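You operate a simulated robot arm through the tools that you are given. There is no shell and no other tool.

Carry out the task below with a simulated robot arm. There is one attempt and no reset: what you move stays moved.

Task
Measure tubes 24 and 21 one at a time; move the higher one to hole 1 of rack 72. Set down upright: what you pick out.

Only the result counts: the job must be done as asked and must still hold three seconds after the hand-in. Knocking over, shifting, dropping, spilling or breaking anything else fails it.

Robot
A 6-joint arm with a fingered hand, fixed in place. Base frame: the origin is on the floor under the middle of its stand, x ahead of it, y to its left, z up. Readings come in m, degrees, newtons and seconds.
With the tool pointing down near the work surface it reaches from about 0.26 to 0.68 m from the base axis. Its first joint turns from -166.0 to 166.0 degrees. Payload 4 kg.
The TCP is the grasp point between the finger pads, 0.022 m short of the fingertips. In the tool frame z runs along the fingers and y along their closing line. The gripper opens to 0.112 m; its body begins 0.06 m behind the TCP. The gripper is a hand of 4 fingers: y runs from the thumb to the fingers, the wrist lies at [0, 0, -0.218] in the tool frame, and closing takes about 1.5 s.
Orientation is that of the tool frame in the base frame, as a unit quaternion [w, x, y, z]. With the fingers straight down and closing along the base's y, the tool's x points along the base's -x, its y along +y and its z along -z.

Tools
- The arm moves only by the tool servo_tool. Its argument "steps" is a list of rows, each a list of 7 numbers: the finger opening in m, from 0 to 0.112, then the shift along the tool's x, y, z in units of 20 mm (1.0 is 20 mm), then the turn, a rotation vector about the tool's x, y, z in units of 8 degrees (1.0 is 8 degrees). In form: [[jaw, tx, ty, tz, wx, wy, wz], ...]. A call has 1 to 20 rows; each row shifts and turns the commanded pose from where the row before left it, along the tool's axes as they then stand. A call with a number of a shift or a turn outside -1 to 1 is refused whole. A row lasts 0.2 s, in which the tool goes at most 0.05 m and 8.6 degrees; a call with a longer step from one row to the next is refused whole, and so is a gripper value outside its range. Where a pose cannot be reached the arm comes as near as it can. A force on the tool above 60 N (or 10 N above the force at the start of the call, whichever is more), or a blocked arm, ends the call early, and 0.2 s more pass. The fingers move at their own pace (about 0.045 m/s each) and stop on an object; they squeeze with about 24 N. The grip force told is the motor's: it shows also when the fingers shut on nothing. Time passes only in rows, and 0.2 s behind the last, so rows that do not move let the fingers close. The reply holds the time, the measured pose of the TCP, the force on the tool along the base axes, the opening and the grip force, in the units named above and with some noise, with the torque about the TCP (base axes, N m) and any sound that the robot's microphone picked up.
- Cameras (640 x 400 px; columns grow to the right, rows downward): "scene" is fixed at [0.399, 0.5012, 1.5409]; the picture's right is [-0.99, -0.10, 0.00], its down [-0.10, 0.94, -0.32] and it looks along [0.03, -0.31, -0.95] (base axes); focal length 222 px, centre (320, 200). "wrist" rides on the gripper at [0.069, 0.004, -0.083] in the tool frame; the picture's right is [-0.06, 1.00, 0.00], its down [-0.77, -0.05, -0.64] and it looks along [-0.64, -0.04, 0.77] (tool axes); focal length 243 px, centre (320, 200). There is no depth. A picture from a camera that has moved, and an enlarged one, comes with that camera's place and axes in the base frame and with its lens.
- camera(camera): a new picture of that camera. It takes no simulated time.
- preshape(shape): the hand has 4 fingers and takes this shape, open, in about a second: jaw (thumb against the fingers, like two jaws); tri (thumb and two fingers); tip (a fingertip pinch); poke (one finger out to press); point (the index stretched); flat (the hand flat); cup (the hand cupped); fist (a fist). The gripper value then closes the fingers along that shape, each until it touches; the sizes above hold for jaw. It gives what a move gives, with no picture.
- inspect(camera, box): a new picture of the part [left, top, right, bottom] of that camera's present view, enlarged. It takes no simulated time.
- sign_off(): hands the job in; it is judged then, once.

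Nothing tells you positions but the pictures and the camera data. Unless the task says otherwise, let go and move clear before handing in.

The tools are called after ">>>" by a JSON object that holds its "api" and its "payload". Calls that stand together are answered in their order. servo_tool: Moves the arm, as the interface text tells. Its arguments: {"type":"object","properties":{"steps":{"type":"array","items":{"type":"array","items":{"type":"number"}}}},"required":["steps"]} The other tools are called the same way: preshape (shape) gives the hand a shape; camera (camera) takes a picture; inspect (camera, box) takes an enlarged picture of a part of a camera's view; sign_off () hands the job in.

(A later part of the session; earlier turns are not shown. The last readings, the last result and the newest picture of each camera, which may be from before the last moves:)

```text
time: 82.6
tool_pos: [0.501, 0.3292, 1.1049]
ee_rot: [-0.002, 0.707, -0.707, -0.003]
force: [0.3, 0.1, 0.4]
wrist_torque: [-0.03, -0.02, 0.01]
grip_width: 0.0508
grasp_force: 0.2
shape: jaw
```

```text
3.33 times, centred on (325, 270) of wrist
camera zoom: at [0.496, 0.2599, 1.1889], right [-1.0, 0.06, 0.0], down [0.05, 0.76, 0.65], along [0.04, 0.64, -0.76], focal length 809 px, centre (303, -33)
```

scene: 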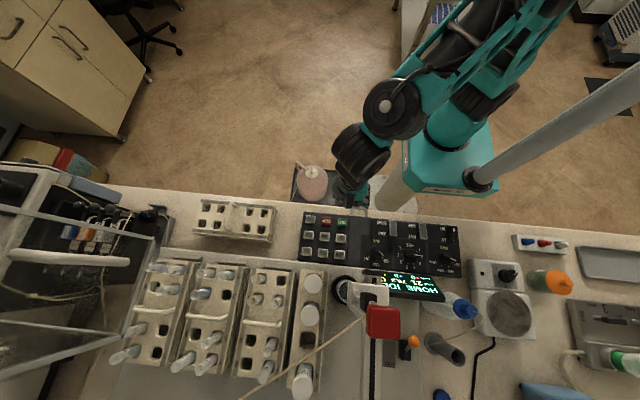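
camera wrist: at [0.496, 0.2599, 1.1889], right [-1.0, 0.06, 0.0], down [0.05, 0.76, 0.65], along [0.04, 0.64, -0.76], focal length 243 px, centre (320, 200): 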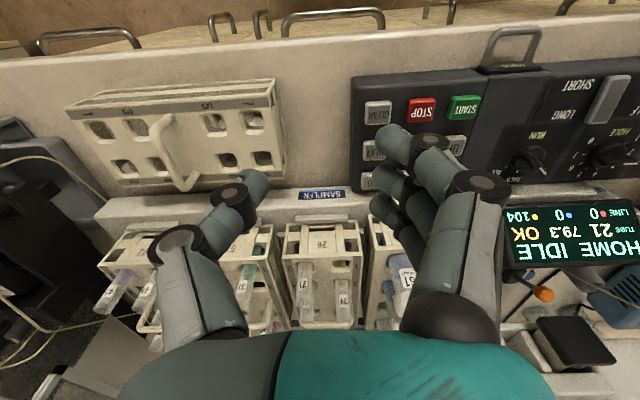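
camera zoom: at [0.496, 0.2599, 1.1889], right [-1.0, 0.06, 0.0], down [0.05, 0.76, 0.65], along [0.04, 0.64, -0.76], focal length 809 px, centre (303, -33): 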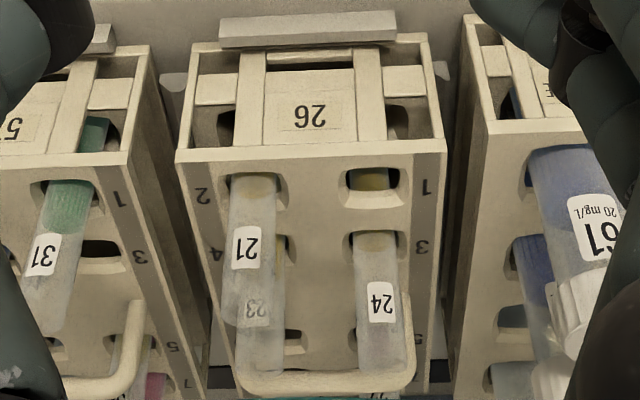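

RIGHT rack reads 92, so with 26, 57, 92 and LARGE taken, the loose rack must be 72. Now I'll yaw to the outward direction and lean 45° to test reach toward its hole 1.

>>> {"api": "servo_tool", "payload": {"steps": [[0.05, 0, 0, 0, 0, 0, 1], [0.05, 0, 0, 0, 0, 0, 1], [0.05, 0, 0, 0, 0, 0, 1], [0.05, 0, 0, 0, 0, 0, 1], [0.05, 0, 0, 0, 0, 0, 1], [0.05, 0, 0, 0, 0, 0, 1], [0.05, 0, 0, 0, 0, 0, 1], [0.05, 0, 0, 0, 0, 0, 1.0], [0.05, 0, 0, 0, 0, -0.94, 0], [0.05, 0, 0, 0, 0, -0.94, 0], [0.05, 0, 0, 0, 0, -0.94, 0], [0.05, 0, 0, 0, 0, -0.94, 0], [0.05, 0, 0, 0, 0, -0.94, 0], [0.05, 0, 0, 0, 0, -0.94, 0]]}}

>>> {"api": "camera", "payload": {"camera": "wrist"}}

>>> {"api": "camera", "payload": {"camera": "scene"}}

```text
time: 85.6
tool_pos: [0.5009, 0.3307, 1.1042]
ee_rot: [0.375, -0.206, 0.9, 0.088]
force: [-0.1, 1.0, 0.8]
wrist_torque: [0.01, -0.02, 0.02]
grip_width: 0.0505
grasp_force: 0.0
shape: jaw
```

```text
taken
camera wrist: at [0.4019, 0.2867, 1.1148], right [-0.4, 0.92, 0.05], down [0.1, -0.01, 1.0], along [0.91, 0.4, -0.08], focal length 243 px, centre (320, 200)
```

wrist: 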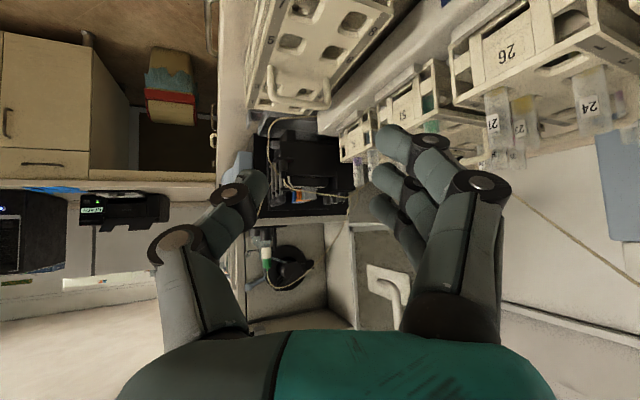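

```text
taken
```

scene: 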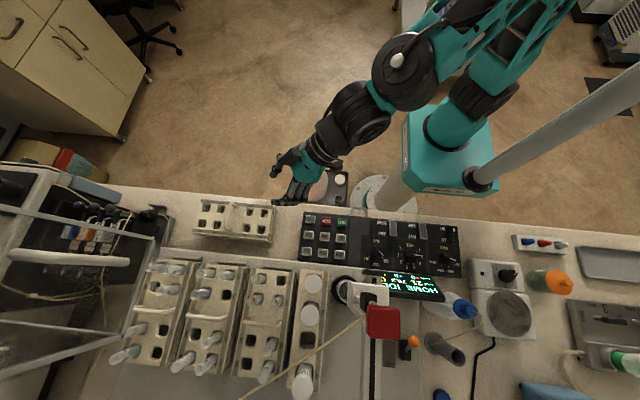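

Lean works. Moving empty-handed toward a point ~12 cm above rack 72's hole 1 to test reach.

>>> {"api": "servo_tool", "payload": {"steps": [[0.05, -0.626, -0.396, 0.944, 0, 0, 0], [0.05, -0.626, -0.396, 0.944, 0, 0, 0], [0.05, -0.626, -0.396, 0.944, 0, 0, 0], [0.05, -0.626, -0.396, 0.944, 0, 0, 0], [0.05, -0.626, -0.396, 0.944, 0, 0, 0], [0.05, -0.626, -0.396, 0.944, 0, 0, 0], [0.05, -0.626, -0.396, 0.944, 0, 0, 0], [0.05, -0.626, -0.396, 0.944, 0, 0, 0], [0.05, -0.626, -0.396, 0.944, 0, 0, 0], [0.05, -0.626, -0.396, 0.944, 0, 0, 0]]}}

>>> {"api": "camera", "payload": {"camera": "wrist"}}

>>> {"api": "inspect", "payload": {"camera": "scene", "box": [160, 160, 300, 260]}}

```text
time: 87.8
tool_pos: [0.7342, 0.3553, 1.0598]
ee_rot: [0.374, -0.208, 0.9, 0.089]
force: [-0.2, -0.4, -0.1]
wrist_torque: [-0.03, 0.0, 0.02]
grip_width: 0.0508
grasp_force: 0.2
shape: jaw
```

```text
taken
camera wrist: at [0.6365, 0.3127, 1.0709], right [-0.4, 0.92, 0.05], down [0.1, -0.01, 1.0], along [0.91, 0.4, -0.09], focal length 243 px, centre (320, 200)
```

wrist: 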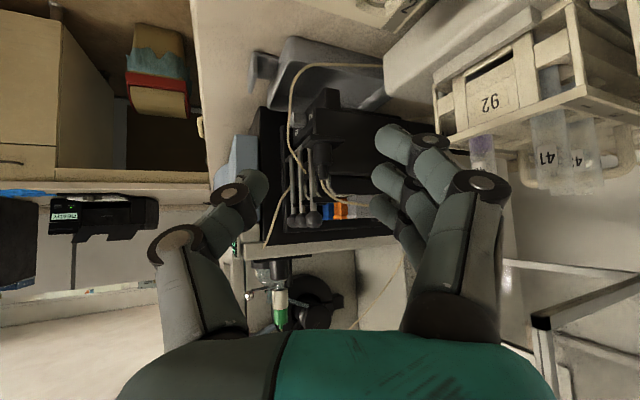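

```text
4.00 times, centred on (230, 210) of scene
camera zoom: at [0.399, 0.5012, 1.5409], right [-0.99, -0.1, 0.0], down [-0.1, 0.94, -0.32], along [0.03, -0.31, -0.95], focal length 886 px, centre (680, 160)
```

zoom: 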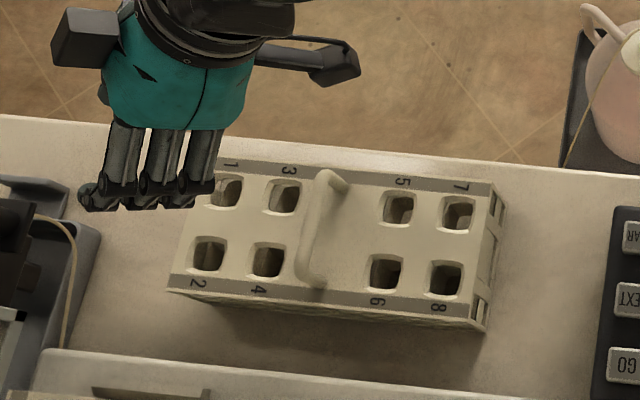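

The pose is reachable. I'll also test going down near placing height (still empty), watching forces.

>>> {"api": "servo_tool", "payload": {"steps": [[0.05, 0.667, 0, 0.66, 0, 0, 0], [0.05, 0.667, 0, 0.66, 0, 0, 0], [0.05, 0.667, 0, 0.66, 0, 0, 0], [0.05, 0.5, 0, 0.5, 0, 0, 0]]}}

>>> {"api": "camera", "payload": {"camera": "wrist"}}

>>> {"api": "inspect", "payload": {"camera": "scene", "box": [160, 160, 300, 260]}}

```text
time: 88.8
tool_pos: [0.7354, 0.3557, 0.9896]
ee_rot: [0.375, -0.206, 0.899, 0.089]
force: [0.6, -0.4, 0.2]
wrist_torque: [0.01, -0.05, 0.02]
grip_width: 0.0508
grasp_force: 0.1
shape: jaw
```

```text
taken
camera wrist: at [0.6364, 0.3135, 0.9996], right [-0.4, 0.92, 0.05], down [0.1, -0.01, 1.0], along [0.91, 0.4, -0.09], focal length 243 px, centre (320, 200)
```

wrist: 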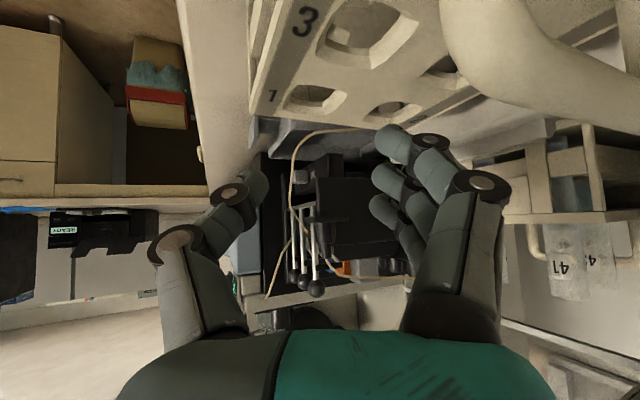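

```text
4.00 times, centred on (230, 210) of scene
camera zoom: at [0.399, 0.5012, 1.5409], right [-0.99, -0.1, 0.0], down [-0.1, 0.94, -0.32], along [0.03, -0.31, -0.95], focal length 886 px, centre (680, 160)
```

zoom: 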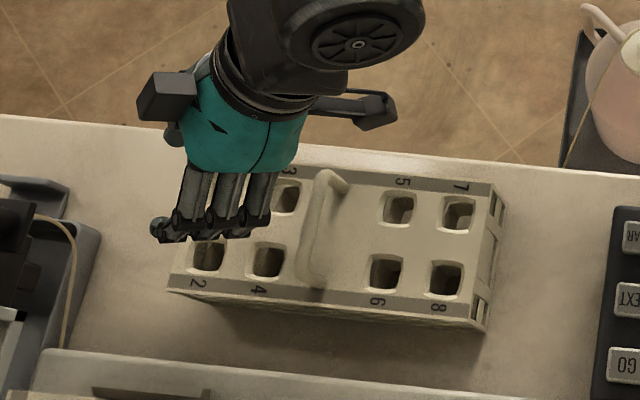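

Reach to hole 1 is fine, and the wrist view shows hole 1 straight ahead (hole ≈ (0.734, 0.356), rack top ≈ 0.94). Now I'll back up and swing to face the LEFT rack for tube 21.

>>> {"api": "servo_tool", "payload": {"steps": [[0.04, -0.948, 0, -0.94, 0, 0, 0], [0.04, -0.948, 0, -0.94, 0, 0, 0], [0.04, -0.948, 0, -0.94, 0, 0, 0], [0.04, 0.643, 0.672, -0.911, 0, 0, 0], [0.04, 0.643, 0.672, -0.911, 0, 0, 0], [0.04, 0.643, 0.672, -0.911, 0, 0, 0], [0.04, 0.643, 0.672, -0.911, 0, 0, 0], [0.04, 0.643, 0.672, -0.911, 0, 0, 0], [0.04, 0.643, 0.672, -0.911, 0, 0, 0], [0.04, 0.643, 0.672, -0.911, 0, 0, 0], [0.04, 0.643, 0.672, -0.911, 0, 0, 0], [0.04, 0, 0, 0, -0.71, 0, -0.705], [0.04, 0, 0, 0, -0.71, 0, -0.705], [0.04, 0, 0, 0, -0.71, 0, -0.705], [0.04, 0, 0, 0, -0.71, 0, -0.705], [0.04, 0, 0, 0, -0.71, 0, -0.705], [0.04, 0, 0, 0, -0.71, 0, -0.705], [0.04, 0, 0, 0, -0.71, 0, -0.705], [0.04, 0, 0, 0, -0.71, 0, -0.705]]}}

>>> {"api": "camera", "payload": {"camera": "wrist"}}

>>> {"api": "camera", "payload": {"camera": "scene"}}

```text
time: 92.8
tool_pos: [0.5297, 0.3759, 1.1001]
ee_rot: [-0.272, 0.653, -0.652, -0.274]
force: [0.0, -0.3, -0.3]
wrist_torque: [-0.04, -0.02, -0.03]
grip_width: 0.0406
grasp_force: 0.1
shape: jaw
```

```text
taken
camera wrist: at [0.5254, 0.2678, 1.1097], right [-1.0, 0.04, 0.05], down [0.05, 0.08, 1.0], along [0.04, 1.0, -0.08], focal length 243 px, centre (320, 200)
```

wrist: 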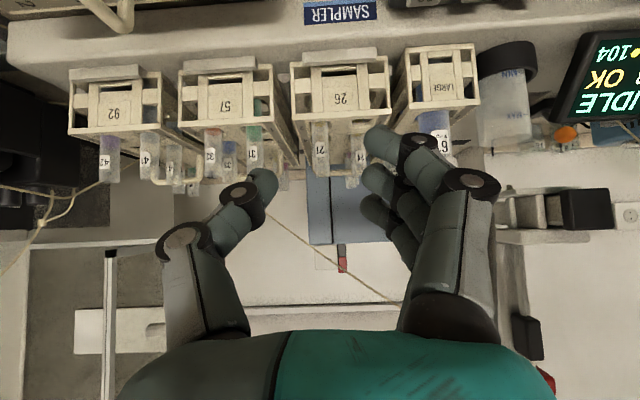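

```text
taken
```

scene: 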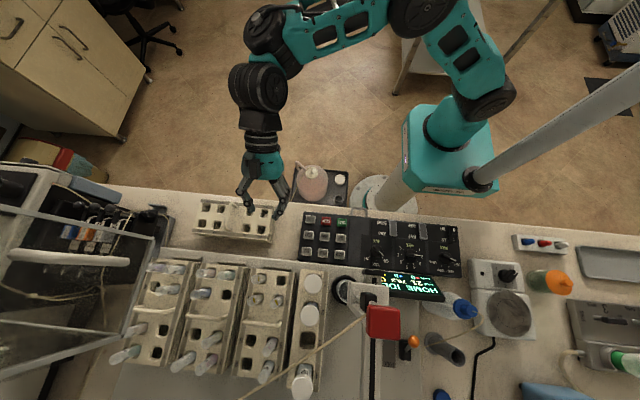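

Great frontal view: the tube 21 is straight ahead at LEFT rack hole 2. Zooming in to align.

>>> {"api": "inspect", "payload": {"camera": "wrist", "box": [240, 40, 420, 210]}}

>>> {"api": "inspect", "payload": {"camera": "scene", "box": [215, 255, 325, 325]}}

```text
2.35 times, centred on (330, 125) of wrist
camera zoom: at [0.5254, 0.2678, 1.1097], right [-1.0, 0.04, 0.05], down [0.05, 0.08, 1.0], along [0.04, 1.0, -0.08], focal length 571 px, centre (296, 376)
```

zoom: 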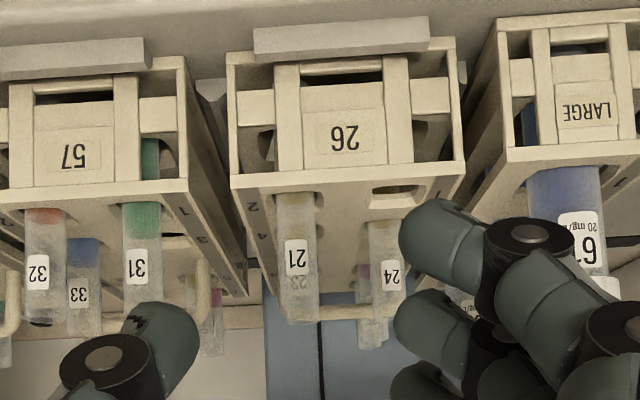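

```text
5.71 times, centred on (270, 290) of scene
camera zoom: at [0.399, 0.5012, 1.5409], right [-0.99, -0.1, 0.0], down [-0.1, 0.94, -0.32], along [0.03, -0.31, -0.95], focal length 1265 px, centre (606, -314)
```

zoom: 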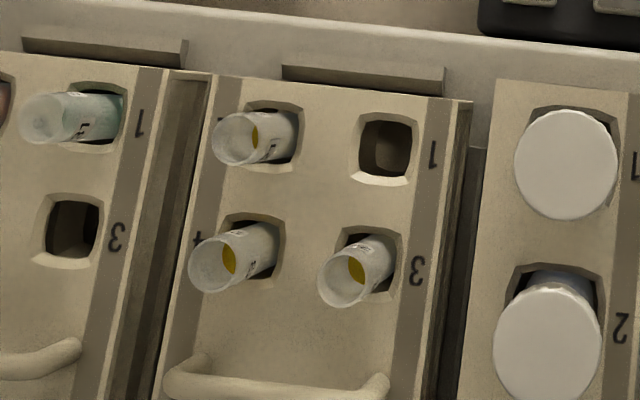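

Tube 21 (axis ≈ x 0.531, y 0.524, top z ≈ 1.06) lines up with the hand. I'll lower to gripping height in front of the rack first.

>>> {"api": "servo_tool", "payload": {"steps": [[0.034, 0.059, 0, 0.831, 0, 0, 0], [0.034, 0.059, 0, 0.831, 0, 0, 0], [0.034, 0.059, 0, 0.831, 0, 0, 0], [0.034, 0.059, 0, 0.831, 0, 0, 0]]}}

>>> {"api": "camera", "payload": {"camera": "wrist"}}

>>> {"api": "inspect", "payload": {"camera": "scene", "box": [215, 215, 325, 325]}}

```text
time: 93.8
tool_pos: [0.53, 0.4193, 1.0479]
ee_rot: [0.272, -0.652, 0.653, 0.274]
force: [-0.1, -0.7, -0.2]
wrist_torque: [0.04, 0.03, 0.01]
grip_width: 0.0345
grasp_force: 0.0
shape: jaw
```

```text
taken
camera wrist: at [0.5256, 0.3115, 1.0591], right [-1.0, 0.05, 0.05], down [0.05, 0.08, 1.0], along [0.04, 1.0, -0.08], focal length 243 px, centre (320, 200)
```

wrist: 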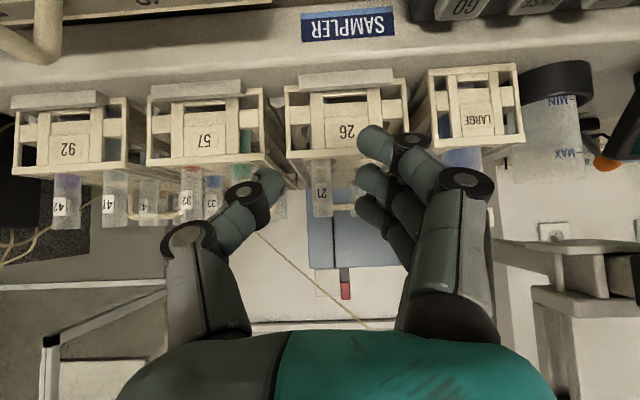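

```text
3.64 times, centred on (270, 270) of scene
camera zoom: at [0.399, 0.5012, 1.5409], right [-0.99, -0.1, 0.0], down [-0.1, 0.94, -0.32], along [0.03, -0.31, -0.95], focal length 805 px, centre (502, -54)
```

zoom: 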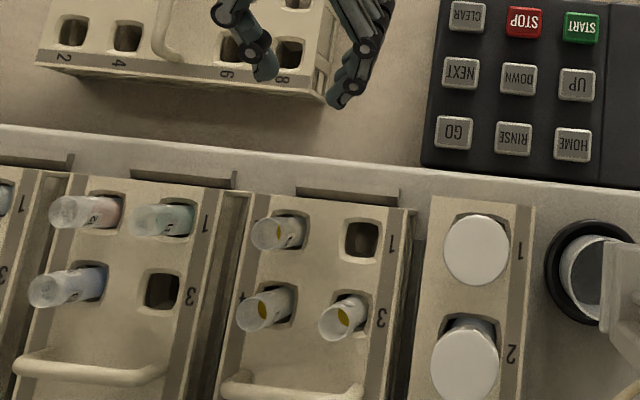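

Aligned within ~3 mm. Advancing toward the tube in stages.

>>> {"api": "servo_tool", "payload": {"steps": [[0.034, -0.7, -0.03, 0.713, 0, 0, 0], [0.034, -0.7, -0.03, 0.713, 0, 0, 0], [0.034, -0.7, -0.03, 0.713, 0, 0, 0]]}}

>>> {"api": "camera", "payload": {"camera": "wrist"}}

>>> {"api": "inspect", "payload": {"camera": "scene", "box": [215, 235, 325, 325]}}

```text
time: 94.6
tool_pos: [0.5307, 0.4796, 1.049]
ee_rot: [0.273, -0.652, 0.652, 0.274]
force: [-0.2, -0.7, 0.3]
wrist_torque: [0.01, 0.01, -0.01]
grip_width: 0.0348
grasp_force: 0.0
shape: jaw
```

```text
taken
camera wrist: at [0.5267, 0.3719, 1.0595], right [-1.0, 0.05, 0.05], down [0.05, 0.08, 1.0], along [0.04, 1.0, -0.08], focal length 243 px, centre (320, 200)
```

wrist: 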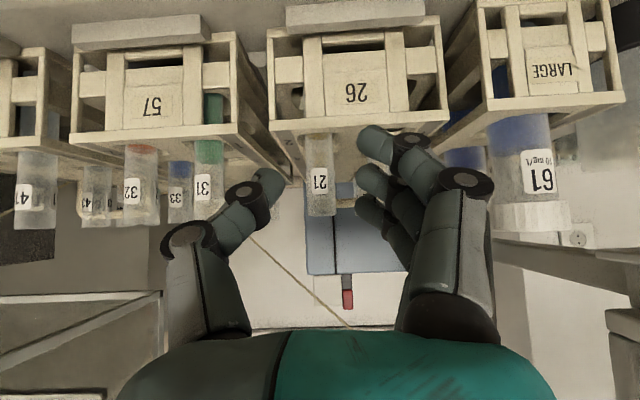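

```text
4.44 times, centred on (270, 280) of scene
camera zoom: at [0.399, 0.5012, 1.5409], right [-0.99, -0.1, 0.0], down [-0.1, 0.94, -0.32], along [0.03, -0.31, -0.95], focal length 984 px, centre (542, -156)
```

zoom: 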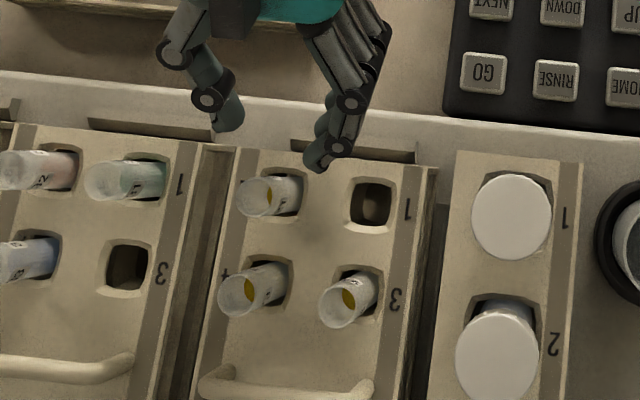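

>>> {"api": "servo_tool", "payload": {"steps": [[0.036, -0.597, 0, 0.606, 0, 0, 0], [0.036, -0.597, 0, 0.606, 0, 0, 0]]}}

>>> {"api": "camera", "payload": {"camera": "wrist"}}

>>> {"api": "inspect", "payload": {"camera": "scene", "box": [215, 245, 305, 305]}}

```text
time: 95.2
tool_pos: [0.5312, 0.5144, 1.0485]
ee_rot: [0.272, -0.652, 0.652, 0.274]
force: [-0.6, -0.3, -0.3]
wrist_torque: [0.0, -0.02, 0.0]
grip_width: 0.0358
grasp_force: 0.0
shape: jaw
```

```text
taken
camera wrist: at [0.5267, 0.4065, 1.0589], right [-1.0, 0.04, 0.05], down [0.05, 0.08, 1.0], along [0.04, 1.0, -0.08], focal length 243 px, centre (320, 200)
```

wrist: 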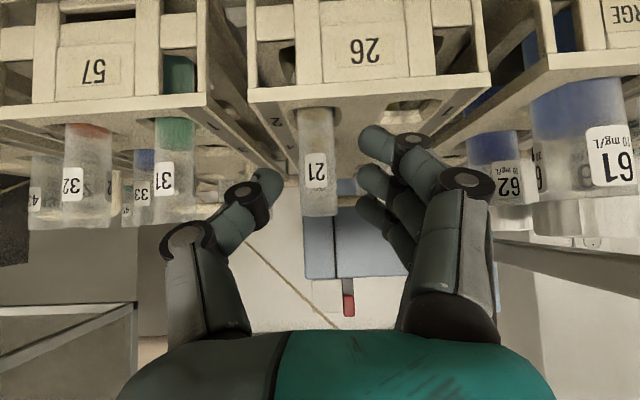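

```text
6.67 times, centred on (260, 275) of scene
camera zoom: at [0.399, 0.5012, 1.5409], right [-0.99, -0.1, 0.0], down [-0.1, 0.94, -0.32], along [0.03, -0.31, -0.95], focal length 1476 px, centre (720, -300)
```

zoom: 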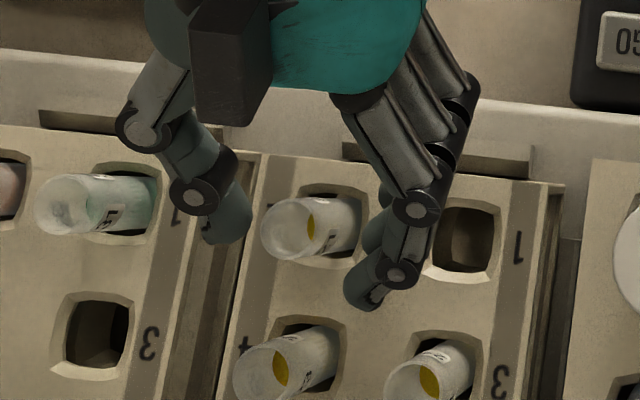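

The tube is between thumb and fingers with clearances all around. Final 10 mm, then close.

>>> {"api": "servo_tool", "payload": {"steps": [[0.036, -0.34, -0.06, 0.345, 0, 0, 0], [0.036, 0, 0, 0, 0, 0, 0]]}}

>>> {"api": "inspect", "payload": {"camera": "wrist", "box": [220, 80, 420, 250]}}

>>> {"api": "inspect", "payload": {"camera": "scene", "box": [215, 245, 305, 305]}}

```text
time: 95.8
tool_pos: [0.5317, 0.5232, 1.0484]
ee_rot: [0.273, -0.651, 0.653, 0.274]
force: [-0.2, 0.0, -0.8]
wrist_torque: [-0.02, 0.01, -0.01]
grip_width: 0.0354
grasp_force: 0.1
shape: jaw
```

```text
2.35 times, centred on (320, 165) of wrist
camera zoom: at [0.5283, 0.4159, 1.0588], right [-1.0, 0.05, 0.05], down [0.05, 0.08, 1.0], along [0.04, 1.0, -0.08], focal length 571 px, centre (320, 282)
```

zoom: 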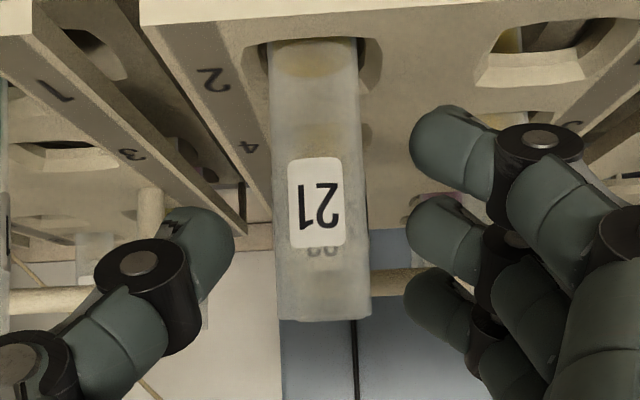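

```text
6.67 times, centred on (260, 275) of scene
camera zoom: at [0.399, 0.5012, 1.5409], right [-0.99, -0.1, 0.0], down [-0.1, 0.94, -0.32], along [0.03, -0.31, -0.95], focal length 1476 px, centre (720, -300)
```

zoom: 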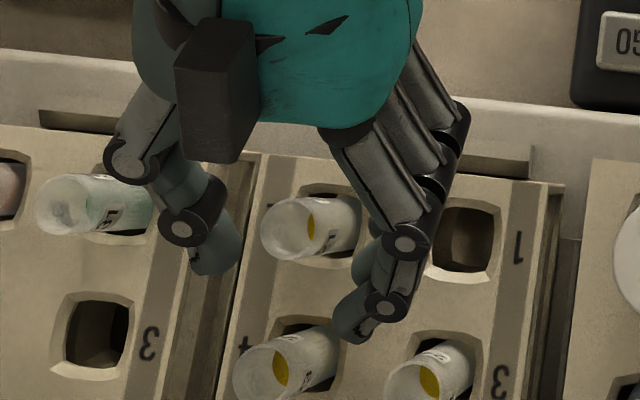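

The ring fingertip is close to tube 23 behind, so I'll back off 4 mm before closing gently on tube 21.

>>> {"api": "servo_tool", "payload": {"steps": [[0.036, 0.15, 0, -0.152, 0, 0, 0], [0.03, 0, 0, 0, 0, 0, 0], [0.026, 0, 0, 0, 0, 0, 0], [0.022, 0, 0, 0, 0, 0, 0], [0.018, 0, 0, 0, 0, 0, 0]]}}

>>> {"api": "inspect", "payload": {"camera": "wrist", "box": [220, 80, 420, 250]}}

>>> {"api": "inspect", "payload": {"camera": "scene", "box": [215, 245, 305, 305]}}

```text
time: 97.0
tool_pos: [0.5327, 0.5192, 1.048]
ee_rot: [0.272, -0.652, 0.653, 0.273]
force: [-0.8, 0.8, -1.7]
wrist_torque: [-0.02, 0.03, 0.0]
grip_width: 0.0184
grasp_force: 0.2
shape: jaw
```

```text
2.35 times, centred on (320, 165) of wrist
camera zoom: at [0.5282, 0.4115, 1.0588], right [-1.0, 0.05, 0.05], down [0.05, 0.08, 1.0], along [0.04, 1.0, -0.08], focal length 571 px, centre (320, 282)
```

zoom: 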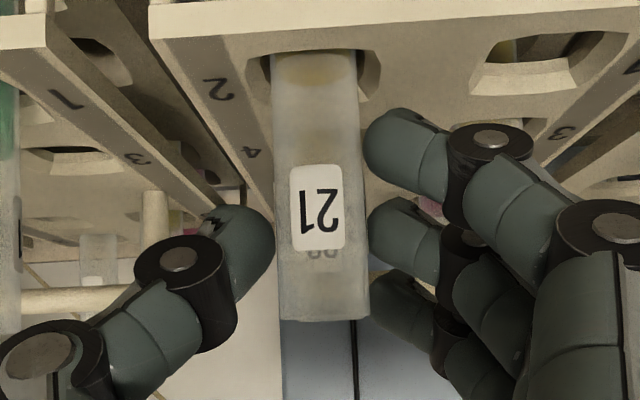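

```text
6.67 times, centred on (260, 275) of scene
camera zoom: at [0.399, 0.5012, 1.5409], right [-0.99, -0.1, 0.0], down [-0.1, 0.94, -0.32], along [0.03, -0.31, -0.95], focal length 1476 px, centre (720, -300)
```

zoom: 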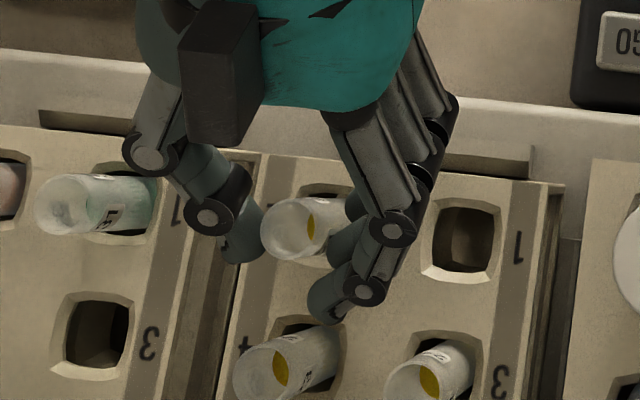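

Nearly touching on both sides; closing to grip.

>>> {"api": "servo_tool", "payload": {"steps": [[0.014, 0, 0, 0, 0, 0, 0], [0.008, 0, 0, 0, 0, 0, 0], [0.004, 0, 0, 0, 0, 0, 0], [0.004, 0, 0, 0, 0, 0, 0], [0.004, 0, 0, 0, 0, 0, 0]]}}

>>> {"api": "inspect", "payload": {"camera": "wrist", "box": [220, 80, 420, 250]}}

>>> {"api": "inspect", "payload": {"camera": "scene", "box": [215, 245, 305, 305]}}

```text
time: 98.2
tool_pos: [0.5323, 0.5191, 1.0485]
ee_rot: [0.272, -0.652, 0.653, 0.274]
force: [-2.5, -0.4, 0.5]
wrist_torque: [-0.05, 0.15, 0.01]
grip_width: 0.0037
grasp_force: 24.0
shape: jaw
```

```text
2.35 times, centred on (320, 165) of wrist
camera zoom: at [0.5281, 0.4115, 1.0588], right [-1.0, 0.04, 0.05], down [0.05, 0.08, 1.0], along [0.04, 1.0, -0.08], focal length 571 px, centre (320, 282)
```

zoom: 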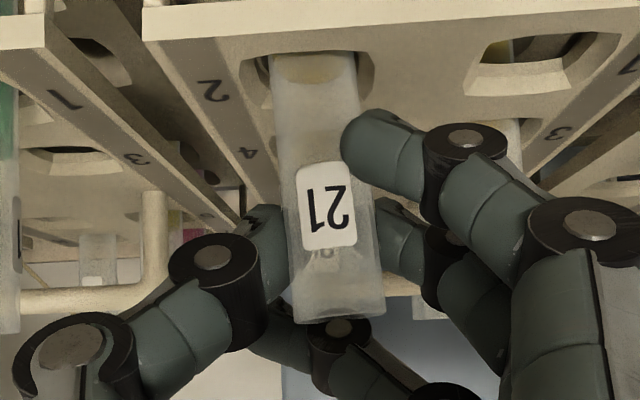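

```text
6.67 times, centred on (260, 275) of scene
camera zoom: at [0.399, 0.5012, 1.5409], right [-0.99, -0.1, 0.0], down [-0.1, 0.94, -0.32], along [0.03, -0.31, -0.95], focal length 1476 px, centre (720, -300)
```

zoom: 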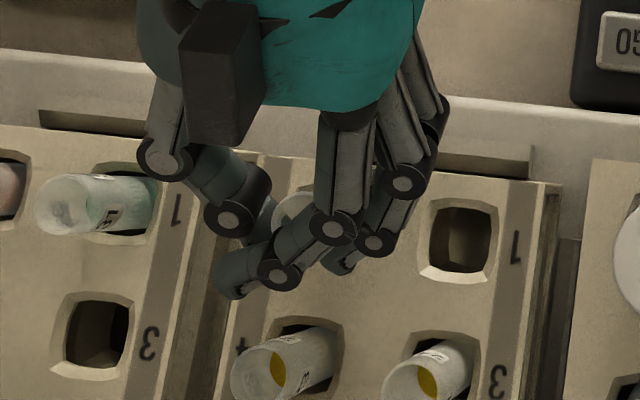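

Gripped: thumb on one side, index and middle on the other (ring finger passes behind); the tube leans a few degrees. I'll lift slightly to test the hold.

>>> {"api": "servo_tool", "payload": {"steps": [[0.004, -0.356, 0, -0.352, 0, 0, 0], [0.004, -0.356, 0, -0.352, 0, 0, 0], [0.004, 0, 0, 0, 0, 0, 0]]}}

>>> {"api": "camera", "payload": {"camera": "wrist"}}

>>> {"api": "inspect", "payload": {"camera": "wrist", "box": [220, 80, 420, 250]}}

>>> {"api": "inspect", "payload": {"camera": "scene", "box": [215, 245, 305, 305]}}

```text
time: 99.0
tool_pos: [0.5317, 0.5195, 1.0705]
ee_rot: [0.273, -0.652, 0.653, 0.274]
force: [-1.7, -1.2, -1.2]
wrist_torque: [-0.09, 0.11, -0.02]
grip_width: 0.0033
grasp_force: 23.8
shape: jaw
```

```text
taken
camera wrist: at [0.528, 0.4117, 1.0792], right [-1.0, 0.05, 0.05], down [0.05, 0.08, 1.0], along [0.04, 1.0, -0.08], focal length 243 px, centre (320, 200)
```

wrist: 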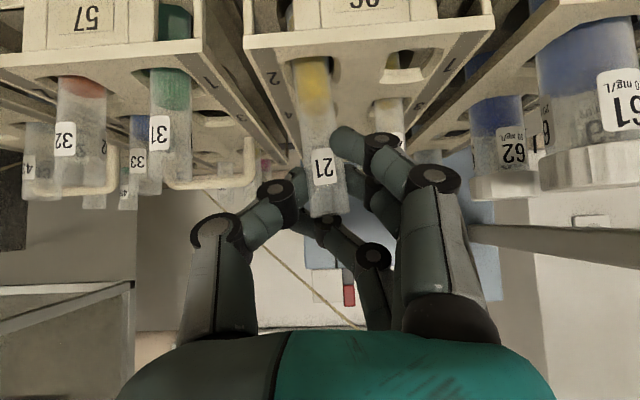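

```text
2.35 times, centred on (320, 165) of wrist
camera zoom: at [0.528, 0.4117, 1.0792], right [-1.0, 0.05, 0.05], down [0.05, 0.08, 1.0], along [0.04, 1.0, -0.08], focal length 571 px, centre (320, 282)
```

zoom: 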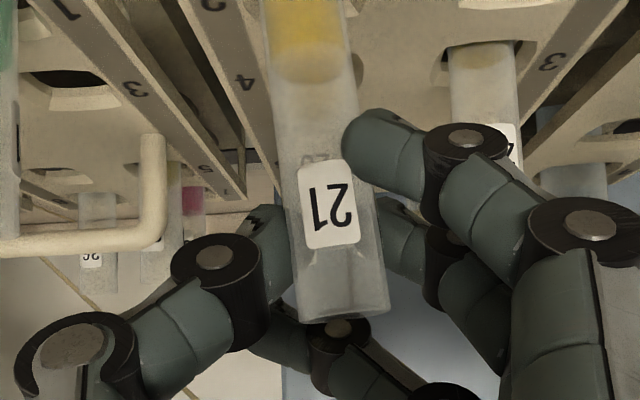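

```text
6.67 times, centred on (260, 275) of scene
camera zoom: at [0.399, 0.5012, 1.5409], right [-0.99, -0.1, 0.0], down [-0.1, 0.94, -0.32], along [0.03, -0.31, -0.95], focal length 1476 px, centre (720, -300)
```

zoom: 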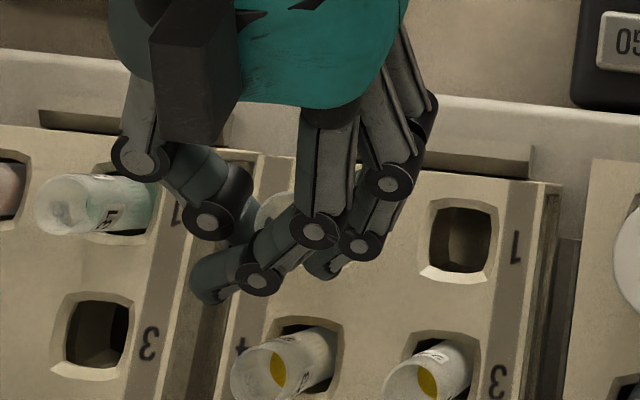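

The tube follows the hand. Lifting further, straight up, in steps.

>>> {"api": "servo_tool", "payload": {"steps": [[0.004, -0.57, 0, -0.5624, 0, 0, 0], [0.004, -0.57, 0, -0.5624, 0, 0, 0], [0.004, -0.57, 0, -0.5624, 0, 0, 0]]}}

>>> {"api": "camera", "payload": {"camera": "wrist"}}

>>> {"api": "camera", "payload": {"camera": "scene"}}

```text
time: 99.8
tool_pos: [0.5301, 0.5133, 1.1111]
ee_rot: [0.272, -0.651, 0.653, 0.274]
force: [1.1, 0.3, -0.5]
wrist_torque: [-0.01, -0.01, 0.02]
grip_width: 0.0023
grasp_force: 24.1
shape: jaw
out of reach, approached as far as the arm can: row 3
```

```text
taken
camera wrist: at [0.5263, 0.4055, 1.122], right [-1.0, 0.04, 0.05], down [0.05, 0.08, 1.0], along [0.04, 1.0, -0.08], focal length 243 px, centre (320, 200)
```

wrist: 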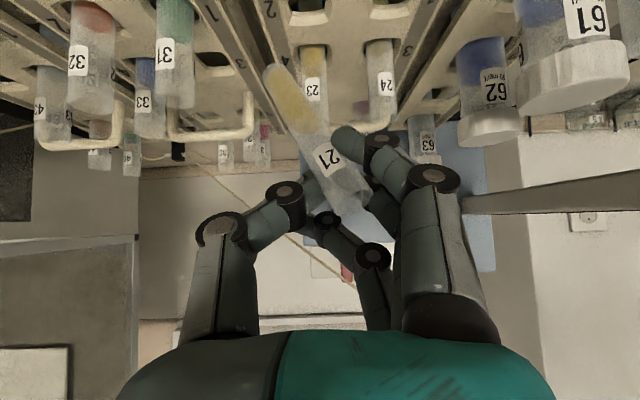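

```text
taken
```

scene: 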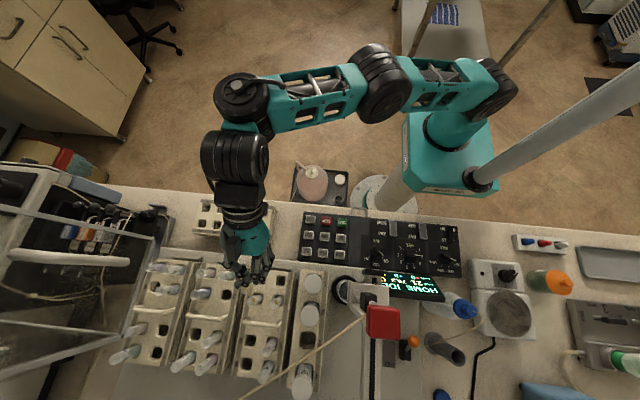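

The tube has rolled in the grip. I'll look closely before doing anything else.

>>> {"api": "inspect", "payload": {"camera": "wrist", "box": [220, 40, 420, 250]}}

>>> {"api": "inspect", "payload": {"camera": "scene", "box": [205, 225, 305, 305]}}

```text
1.90 times, centred on (320, 145) of wrist
camera zoom: at [0.5263, 0.4055, 1.122], right [-1.0, 0.04, 0.05], down [0.05, 0.08, 1.0], along [0.04, 1.0, -0.08], focal length 462 px, centre (320, 305)
```

zoom: 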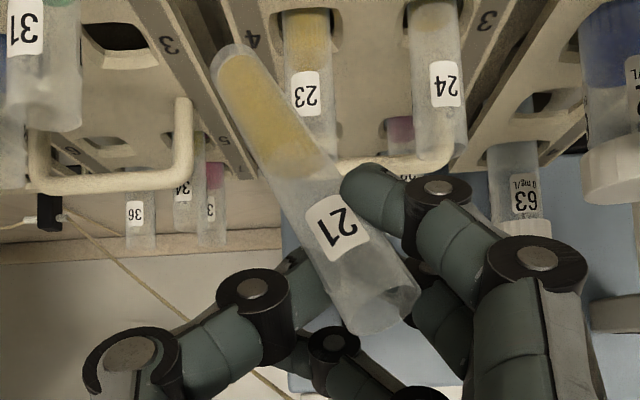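

```text
5.00 times, centred on (255, 265) of scene
camera zoom: at [0.399, 0.5012, 1.5409], right [-0.99, -0.1, 0.0], down [-0.1, 0.94, -0.32], along [0.03, -0.31, -0.95], focal length 1107 px, centre (645, -125)
```

zoom: 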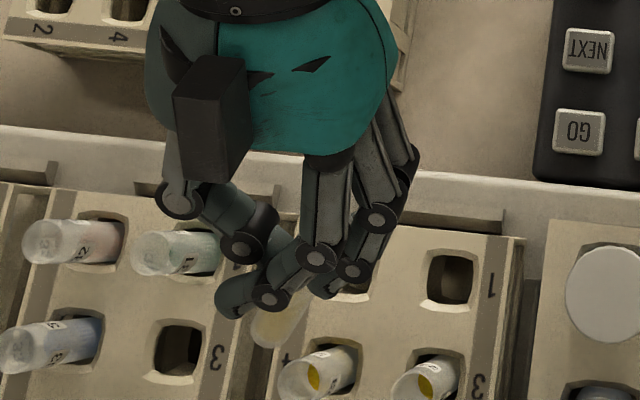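

The tube is out of its hole (bottom ≈ 4 cm above the rack), held by thumb, index and middle, but tilted ~25° sideways and the arm is at its reach limit there. I'll pull back toward the robot slowly, then roll the hand to bring the tube upright.

>>> {"api": "servo_tool", "payload": {"steps": [[0.002, 0.3, 0, -0.25, 0, 0, 0], [0.002, 0.45, 0, -0.38, 0, 0, 0], [0.002, 0.45, 0, -0.38, 0, 0, 0], [0.002, 0.45, 0, -0.38, 0, 0, 0], [0.002, 0.45, 0, -0.38, 0, 0, 0]]}}

>>> {"api": "camera", "payload": {"camera": "wrist"}}

>>> {"api": "inspect", "payload": {"camera": "scene", "box": [205, 205, 305, 285]}}

```text
time: 101.0
tool_pos: [0.5306, 0.4577, 1.1072]
ee_rot: [0.274, -0.651, 0.653, 0.274]
force: [0.5, 0.3, -0.5]
wrist_torque: [0.0, -0.03, 0.01]
grip_width: 0.003
grasp_force: 24.3
shape: jaw
```

```text
taken
camera wrist: at [0.526, 0.3502, 1.1169], right [-1.0, 0.05, 0.05], down [0.05, 0.08, 1.0], along [0.04, 1.0, -0.08], focal length 243 px, centre (320, 200)
```

wrist: 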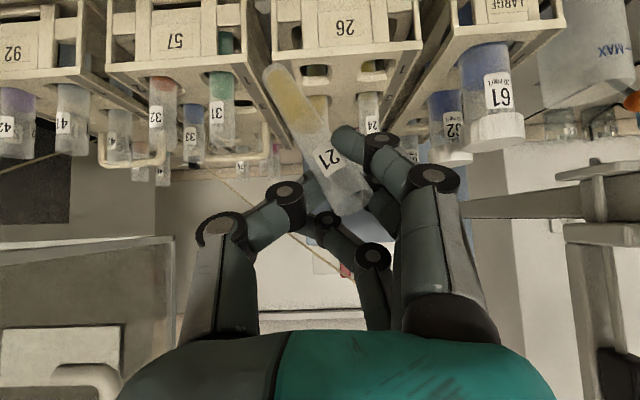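

```text
5.00 times, centred on (255, 245) of scene
camera zoom: at [0.399, 0.5012, 1.5409], right [-0.99, -0.1, 0.0], down [-0.1, 0.94, -0.32], along [0.03, -0.31, -0.95], focal length 1107 px, centre (645, -25)
```

zoom: 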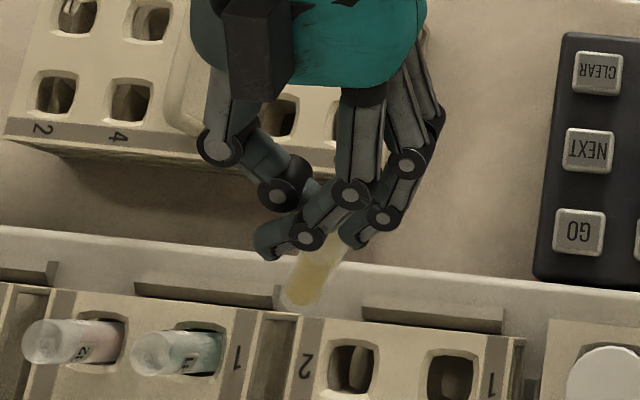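

The tube is held steadily but skewed (about 29° from vertical, mostly pitched), which means this grip can't reach hole 1 upright. Plan: set the tube upright temporarily in a nearby empty hole of rack 72 (hole 7), then regrasp it cleanly for hole 1. First pull back, then rotate the hand to make the tube vertical.

>>> {"api": "servo_tool", "payload": {"steps": [[0.002, 0.483, 0, -0.49, 0, 0, 0], [0.002, 0.483, 0, -0.49, 0, 0, 0], [0.002, 0.483, 0, -0.49, 0, 0, 0], [0.002, 0.483, 0, -0.49, 0, 0, 0], [0.002, 0, 0, 0, -0.269, 0.618, 0.275], [0.002, 0, 0, 0, -0.269, 0.618, 0.275], [0.002, 0, 0, 0, -0.269, 0.618, 0.275], [0.002, 0, 0, 0, -0.269, 0.618, 0.275], [0.002, 0, 0, 0, -0.269, 0.618, 0.275]]}}

>>> {"api": "camera", "payload": {"camera": "wrist"}}

>>> {"api": "inspect", "payload": {"camera": "scene", "box": [205, 185, 325, 285]}}

```text
time: 103.0
tool_pos: [0.5145, 0.3892, 1.093]
ee_rot: [0.133, -0.658, 0.702, 0.239]
force: [0.1, 0.5, 0.3]
wrist_torque: [0.0, -0.03, 0.0]
grip_width: 0.0024
grasp_force: 23.9
shape: jaw
out of reach, approached as far as the arm can: row 7, 8, 9
```

```text
taken
camera wrist: at [0.5136, 0.2877, 1.131], right [-0.98, 0.08, 0.19], down [0.21, 0.33, 0.92], along [0.01, 0.94, -0.34], focal length 243 px, centre (320, 200)
```

wrist: 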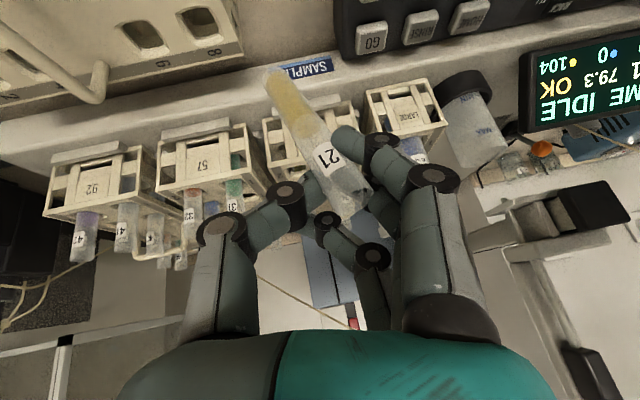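

```text
4.00 times, centred on (265, 235) of scene
camera zoom: at [0.399, 0.5012, 1.5409], right [-0.99, -0.1, 0.0], down [-0.1, 0.94, -0.32], along [0.03, -0.31, -0.95], focal length 886 px, centre (540, 60)
```

zoom: 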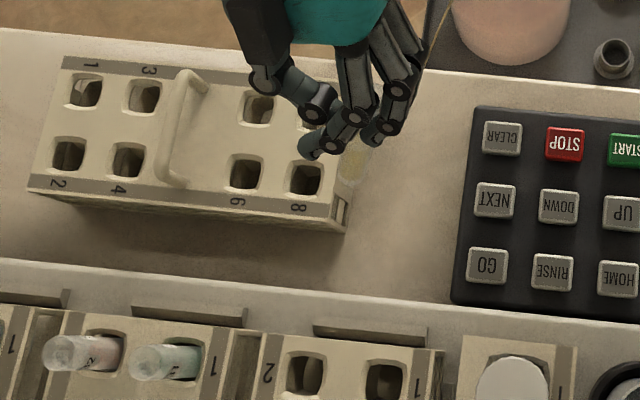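

The arm hit its reach limit mid-rotation. I'll bring the hand closer and lower (between the panel and rack 72) so the full rotation can be reached.

>>> {"api": "servo_tool", "payload": {"steps": [[0.002, 0.517, 0.281, 0.324, 0, 0, 0], [0.002, 0.517, 0.281, 0.324, 0, 0, 0], [0.002, 0.517, 0.281, 0.324, 0, 0, 0], [0.002, 0.517, 0.281, 0.324, 0, 0, 0], [0.002, 0.517, 0.281, 0.324, 0, 0, 0], [0.002, 0.517, 0.281, 0.324, 0, 0, 0], [0.002, 0, 0, 0, 0, 0, 0]]}}

>>> {"api": "camera", "payload": {"camera": "wrist"}}

>>> {"api": "inspect", "payload": {"camera": "scene", "box": [205, 165, 345, 285]}}

```text
time: 104.6
tool_pos: [0.4707, 0.3578, 1.0346]
ee_rot: [0.134, -0.658, 0.702, 0.239]
force: [-0.1, -0.1, -0.1]
wrist_torque: [-0.04, 0.02, -0.03]
grip_width: 0.0026
grasp_force: 24.0
shape: jaw
```

```text
taken
camera wrist: at [0.4692, 0.2555, 1.0723], right [-0.98, 0.08, 0.19], down [0.21, 0.33, 0.92], along [0.01, 0.94, -0.34], focal length 243 px, centre (320, 200)
```

wrist: 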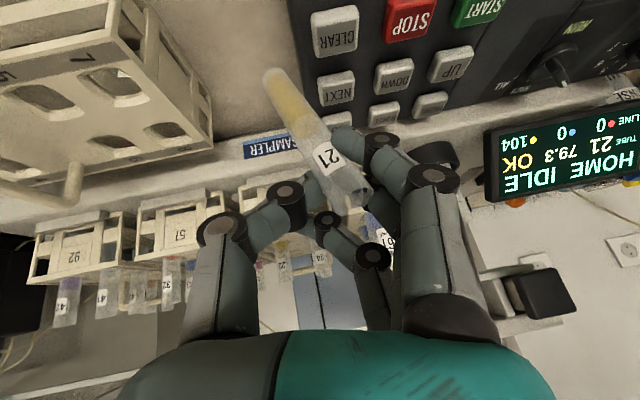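

```text
3.33 times, centred on (275, 225) of scene
camera zoom: at [0.399, 0.5012, 1.5409], right [-0.99, -0.1, 0.0], down [-0.1, 0.94, -0.32], along [0.03, -0.31, -0.95], focal length 738 px, centre (470, 117)
```

zoom: 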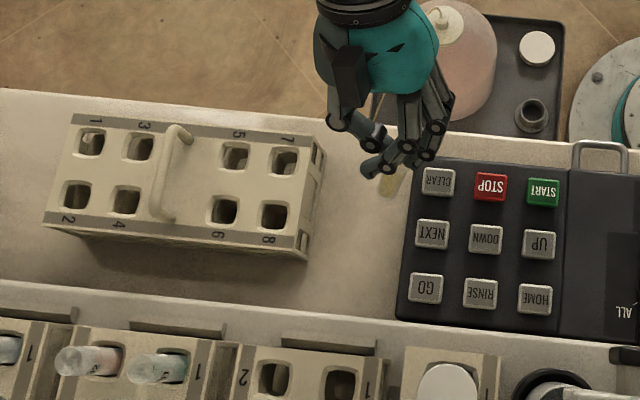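

Commanded orientation was limited earlier; now with reach margin I'll shift slightly away from the buttons and finish the rotation to bring the tube vertical.

>>> {"api": "servo_tool", "payload": {"steps": [[0.002, -0.325, -0.66, -0.52, 0, 0, 0], [0.002, -0.325, -0.66, -0.52, 0, 0, 0], [0.002, 0, 0, 0, -0.272, 0.627, 0.279], [0.002, 0, 0, 0, -0.272, 0.627, 0.279]]}}

>>> {"api": "camera", "payload": {"camera": "wrist"}}

>>> {"api": "inspect", "payload": {"camera": "scene", "box": [245, 165, 325, 245]}}

```text
time: 105.6
tool_pos: [0.4962, 0.3555, 1.0533]
ee_rot: [0.041, -0.654, 0.725, 0.214]
force: [-0.1, 0.2, 0.4]
wrist_torque: [0.01, -0.06, -0.05]
grip_width: 0.0021
grasp_force: 24.1
shape: jaw
out of reach, approached as far as the arm can: row 4
```

```text
taken
camera wrist: at [0.5005, 0.2604, 1.1066], right [-0.95, 0.11, 0.28], down [0.3, 0.48, 0.83], along [-0.04, 0.87, -0.49], focal length 243 px, centre (320, 200)
```

wrist: 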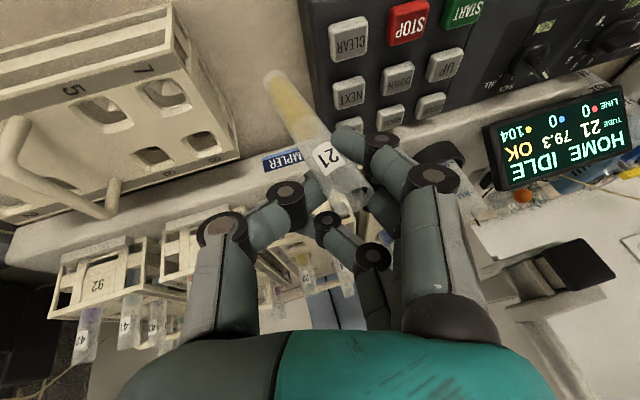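

```text
5.00 times, centred on (285, 205) of scene
camera zoom: at [0.399, 0.5012, 1.5409], right [-0.99, -0.1, 0.0], down [-0.1, 0.94, -0.32], along [0.03, -0.31, -0.95], focal length 1107 px, centre (495, 175)
```

zoom: 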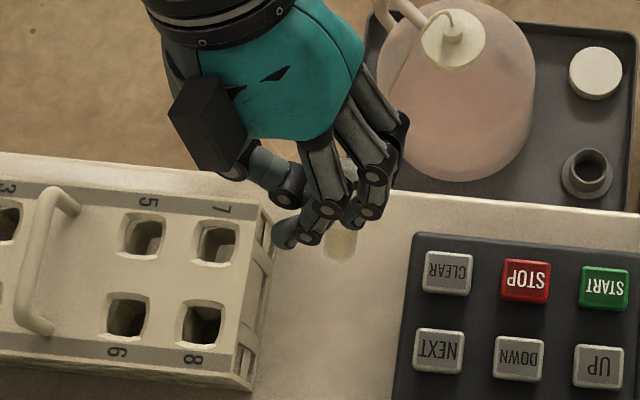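

The tube is now vertical (bottom ≈ 10 cm below the grip). To have reach over hole 7, I'll yaw the hand about the vertical axis so the wrist points back toward the robot, keeping the tube upright.

>>> {"api": "servo_tool", "payload": {"steps": [[0.002, 0, 0, 0, 0.27, -0.204, 0.722], [0.002, 0, 0, 0, 0.27, -0.204, 0.722], [0.002, 0, 0, 0, 0.27, -0.204, 0.722], [0.002, 0, 0, 0, 0.27, -0.204, 0.722], [0.002, 0, 0, 0, 0.27, -0.204, 0.722], [0.002, 0, 0, 0, 0.27, -0.204, 0.722], [0.002, 0, 0, 0, 0.27, -0.204, 0.722]]}}

>>> {"api": "camera", "payload": {"camera": "wrist"}}

>>> {"api": "inspect", "payload": {"camera": "scene", "box": [245, 165, 325, 245]}}

```text
time: 107.2
tool_pos: [0.497, 0.354, 1.0516]
ee_rot: [0.116, -0.328, 0.92, 0.179]
force: [-0.4, 0.0, -0.2]
wrist_torque: [-0.01, 0.02, 0.02]
grip_width: 0.0021
grasp_force: 24.1
shape: jaw
```

```text
taken
camera wrist: at [0.4334, 0.2853, 1.1073], right [-0.59, 0.76, 0.27], down [0.55, 0.13, 0.82], along [0.59, 0.64, -0.5], focal length 243 px, centre (320, 200)
```

wrist: 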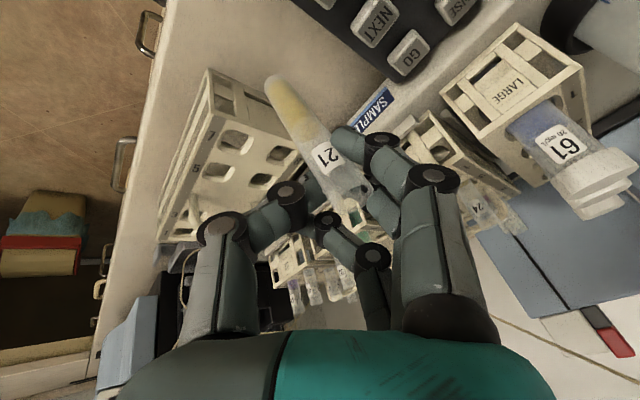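

```text
5.00 times, centred on (285, 205) of scene
camera zoom: at [0.399, 0.5012, 1.5409], right [-0.99, -0.1, 0.0], down [-0.1, 0.94, -0.32], along [0.03, -0.31, -0.95], focal length 1107 px, centre (495, 175)
```

zoom: 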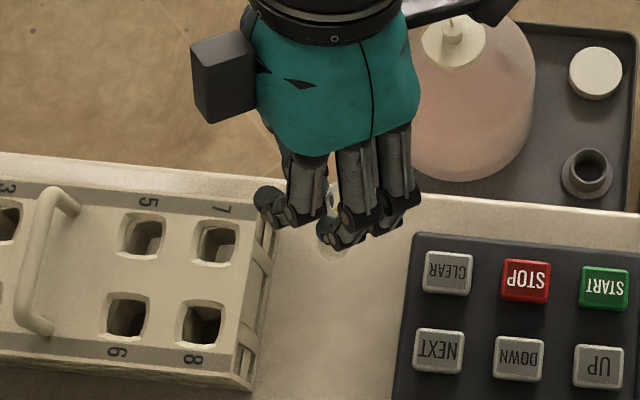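

>>> {"api": "servo_tool", "payload": {"steps": [[0.002, 0, 0, 0, 0.27, -0.204, 0.722], [0.002, 0, 0, 0, 0.27, -0.204, 0.722], [0.002, 0, 0, 0, 0.27, -0.204, 0.722], [0.002, 0, 0, 0, 0.27, -0.204, 0.722], [0.002, 0, 0, 0, 0.27, -0.204, 0.722], [0.002, 0, 0, 0, 0.27, -0.204, 0.722]]}}

>>> {"api": "camera", "payload": {"camera": "wrist"}}

>>> {"api": "inspect", "payload": {"camera": "scene", "box": [245, 165, 325, 245]}}

```text
time: 108.6
tool_pos: [0.497, 0.3547, 1.0519]
ee_rot: [0.168, -0.008, 0.977, 0.127]
force: [0.0, -0.6, 0.4]
wrist_torque: [0.01, -0.01, 0.0]
grip_width: 0.002
grasp_force: 24.3
shape: jaw
```

```text
taken
camera wrist: at [0.4038, 0.3403, 1.1069], right [0.0, 0.96, 0.27], down [0.51, -0.23, 0.83], along [0.86, 0.14, -0.49], focal length 243 px, centre (320, 200)
```

wrist: 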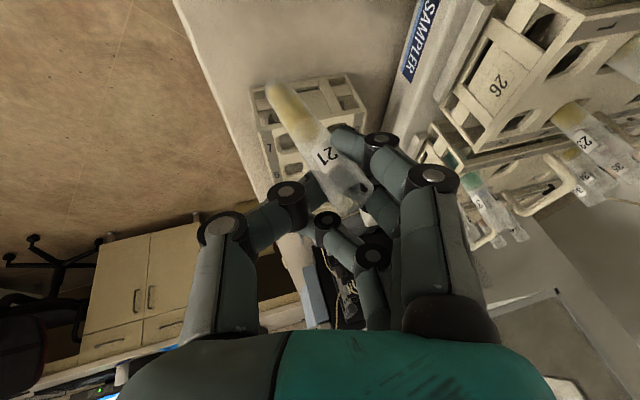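

```text
5.00 times, centred on (285, 205) of scene
camera zoom: at [0.399, 0.5012, 1.5409], right [-0.99, -0.1, 0.0], down [-0.1, 0.94, -0.32], along [0.03, -0.31, -0.95], focal length 1107 px, centre (495, 175)
```

zoom: 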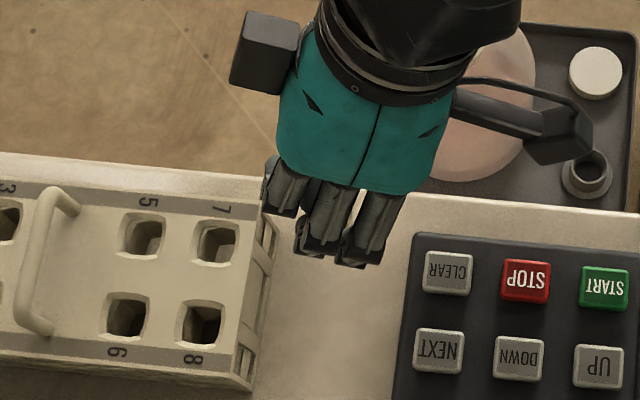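

>>> {"api": "inspect", "payload": {"camera": "wrist", "box": [230, 60, 430, 230]}}

```text
2.35 times, centred on (330, 145) of wrist
camera zoom: at [0.4038, 0.3403, 1.1069], right [0.0, 0.96, 0.27], down [0.51, -0.23, 0.83], along [0.86, 0.14, -0.49], focal length 571 px, centre (296, 329)
```

zoom: 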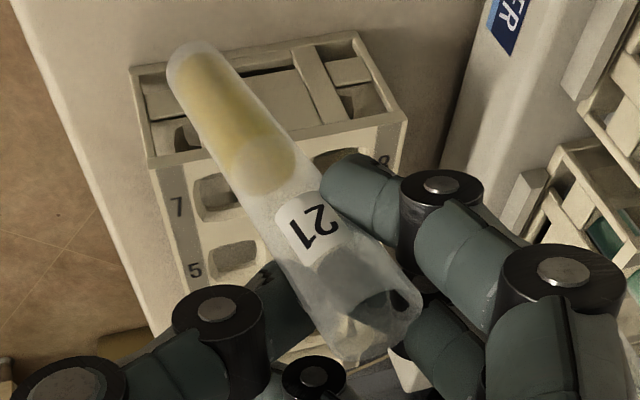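

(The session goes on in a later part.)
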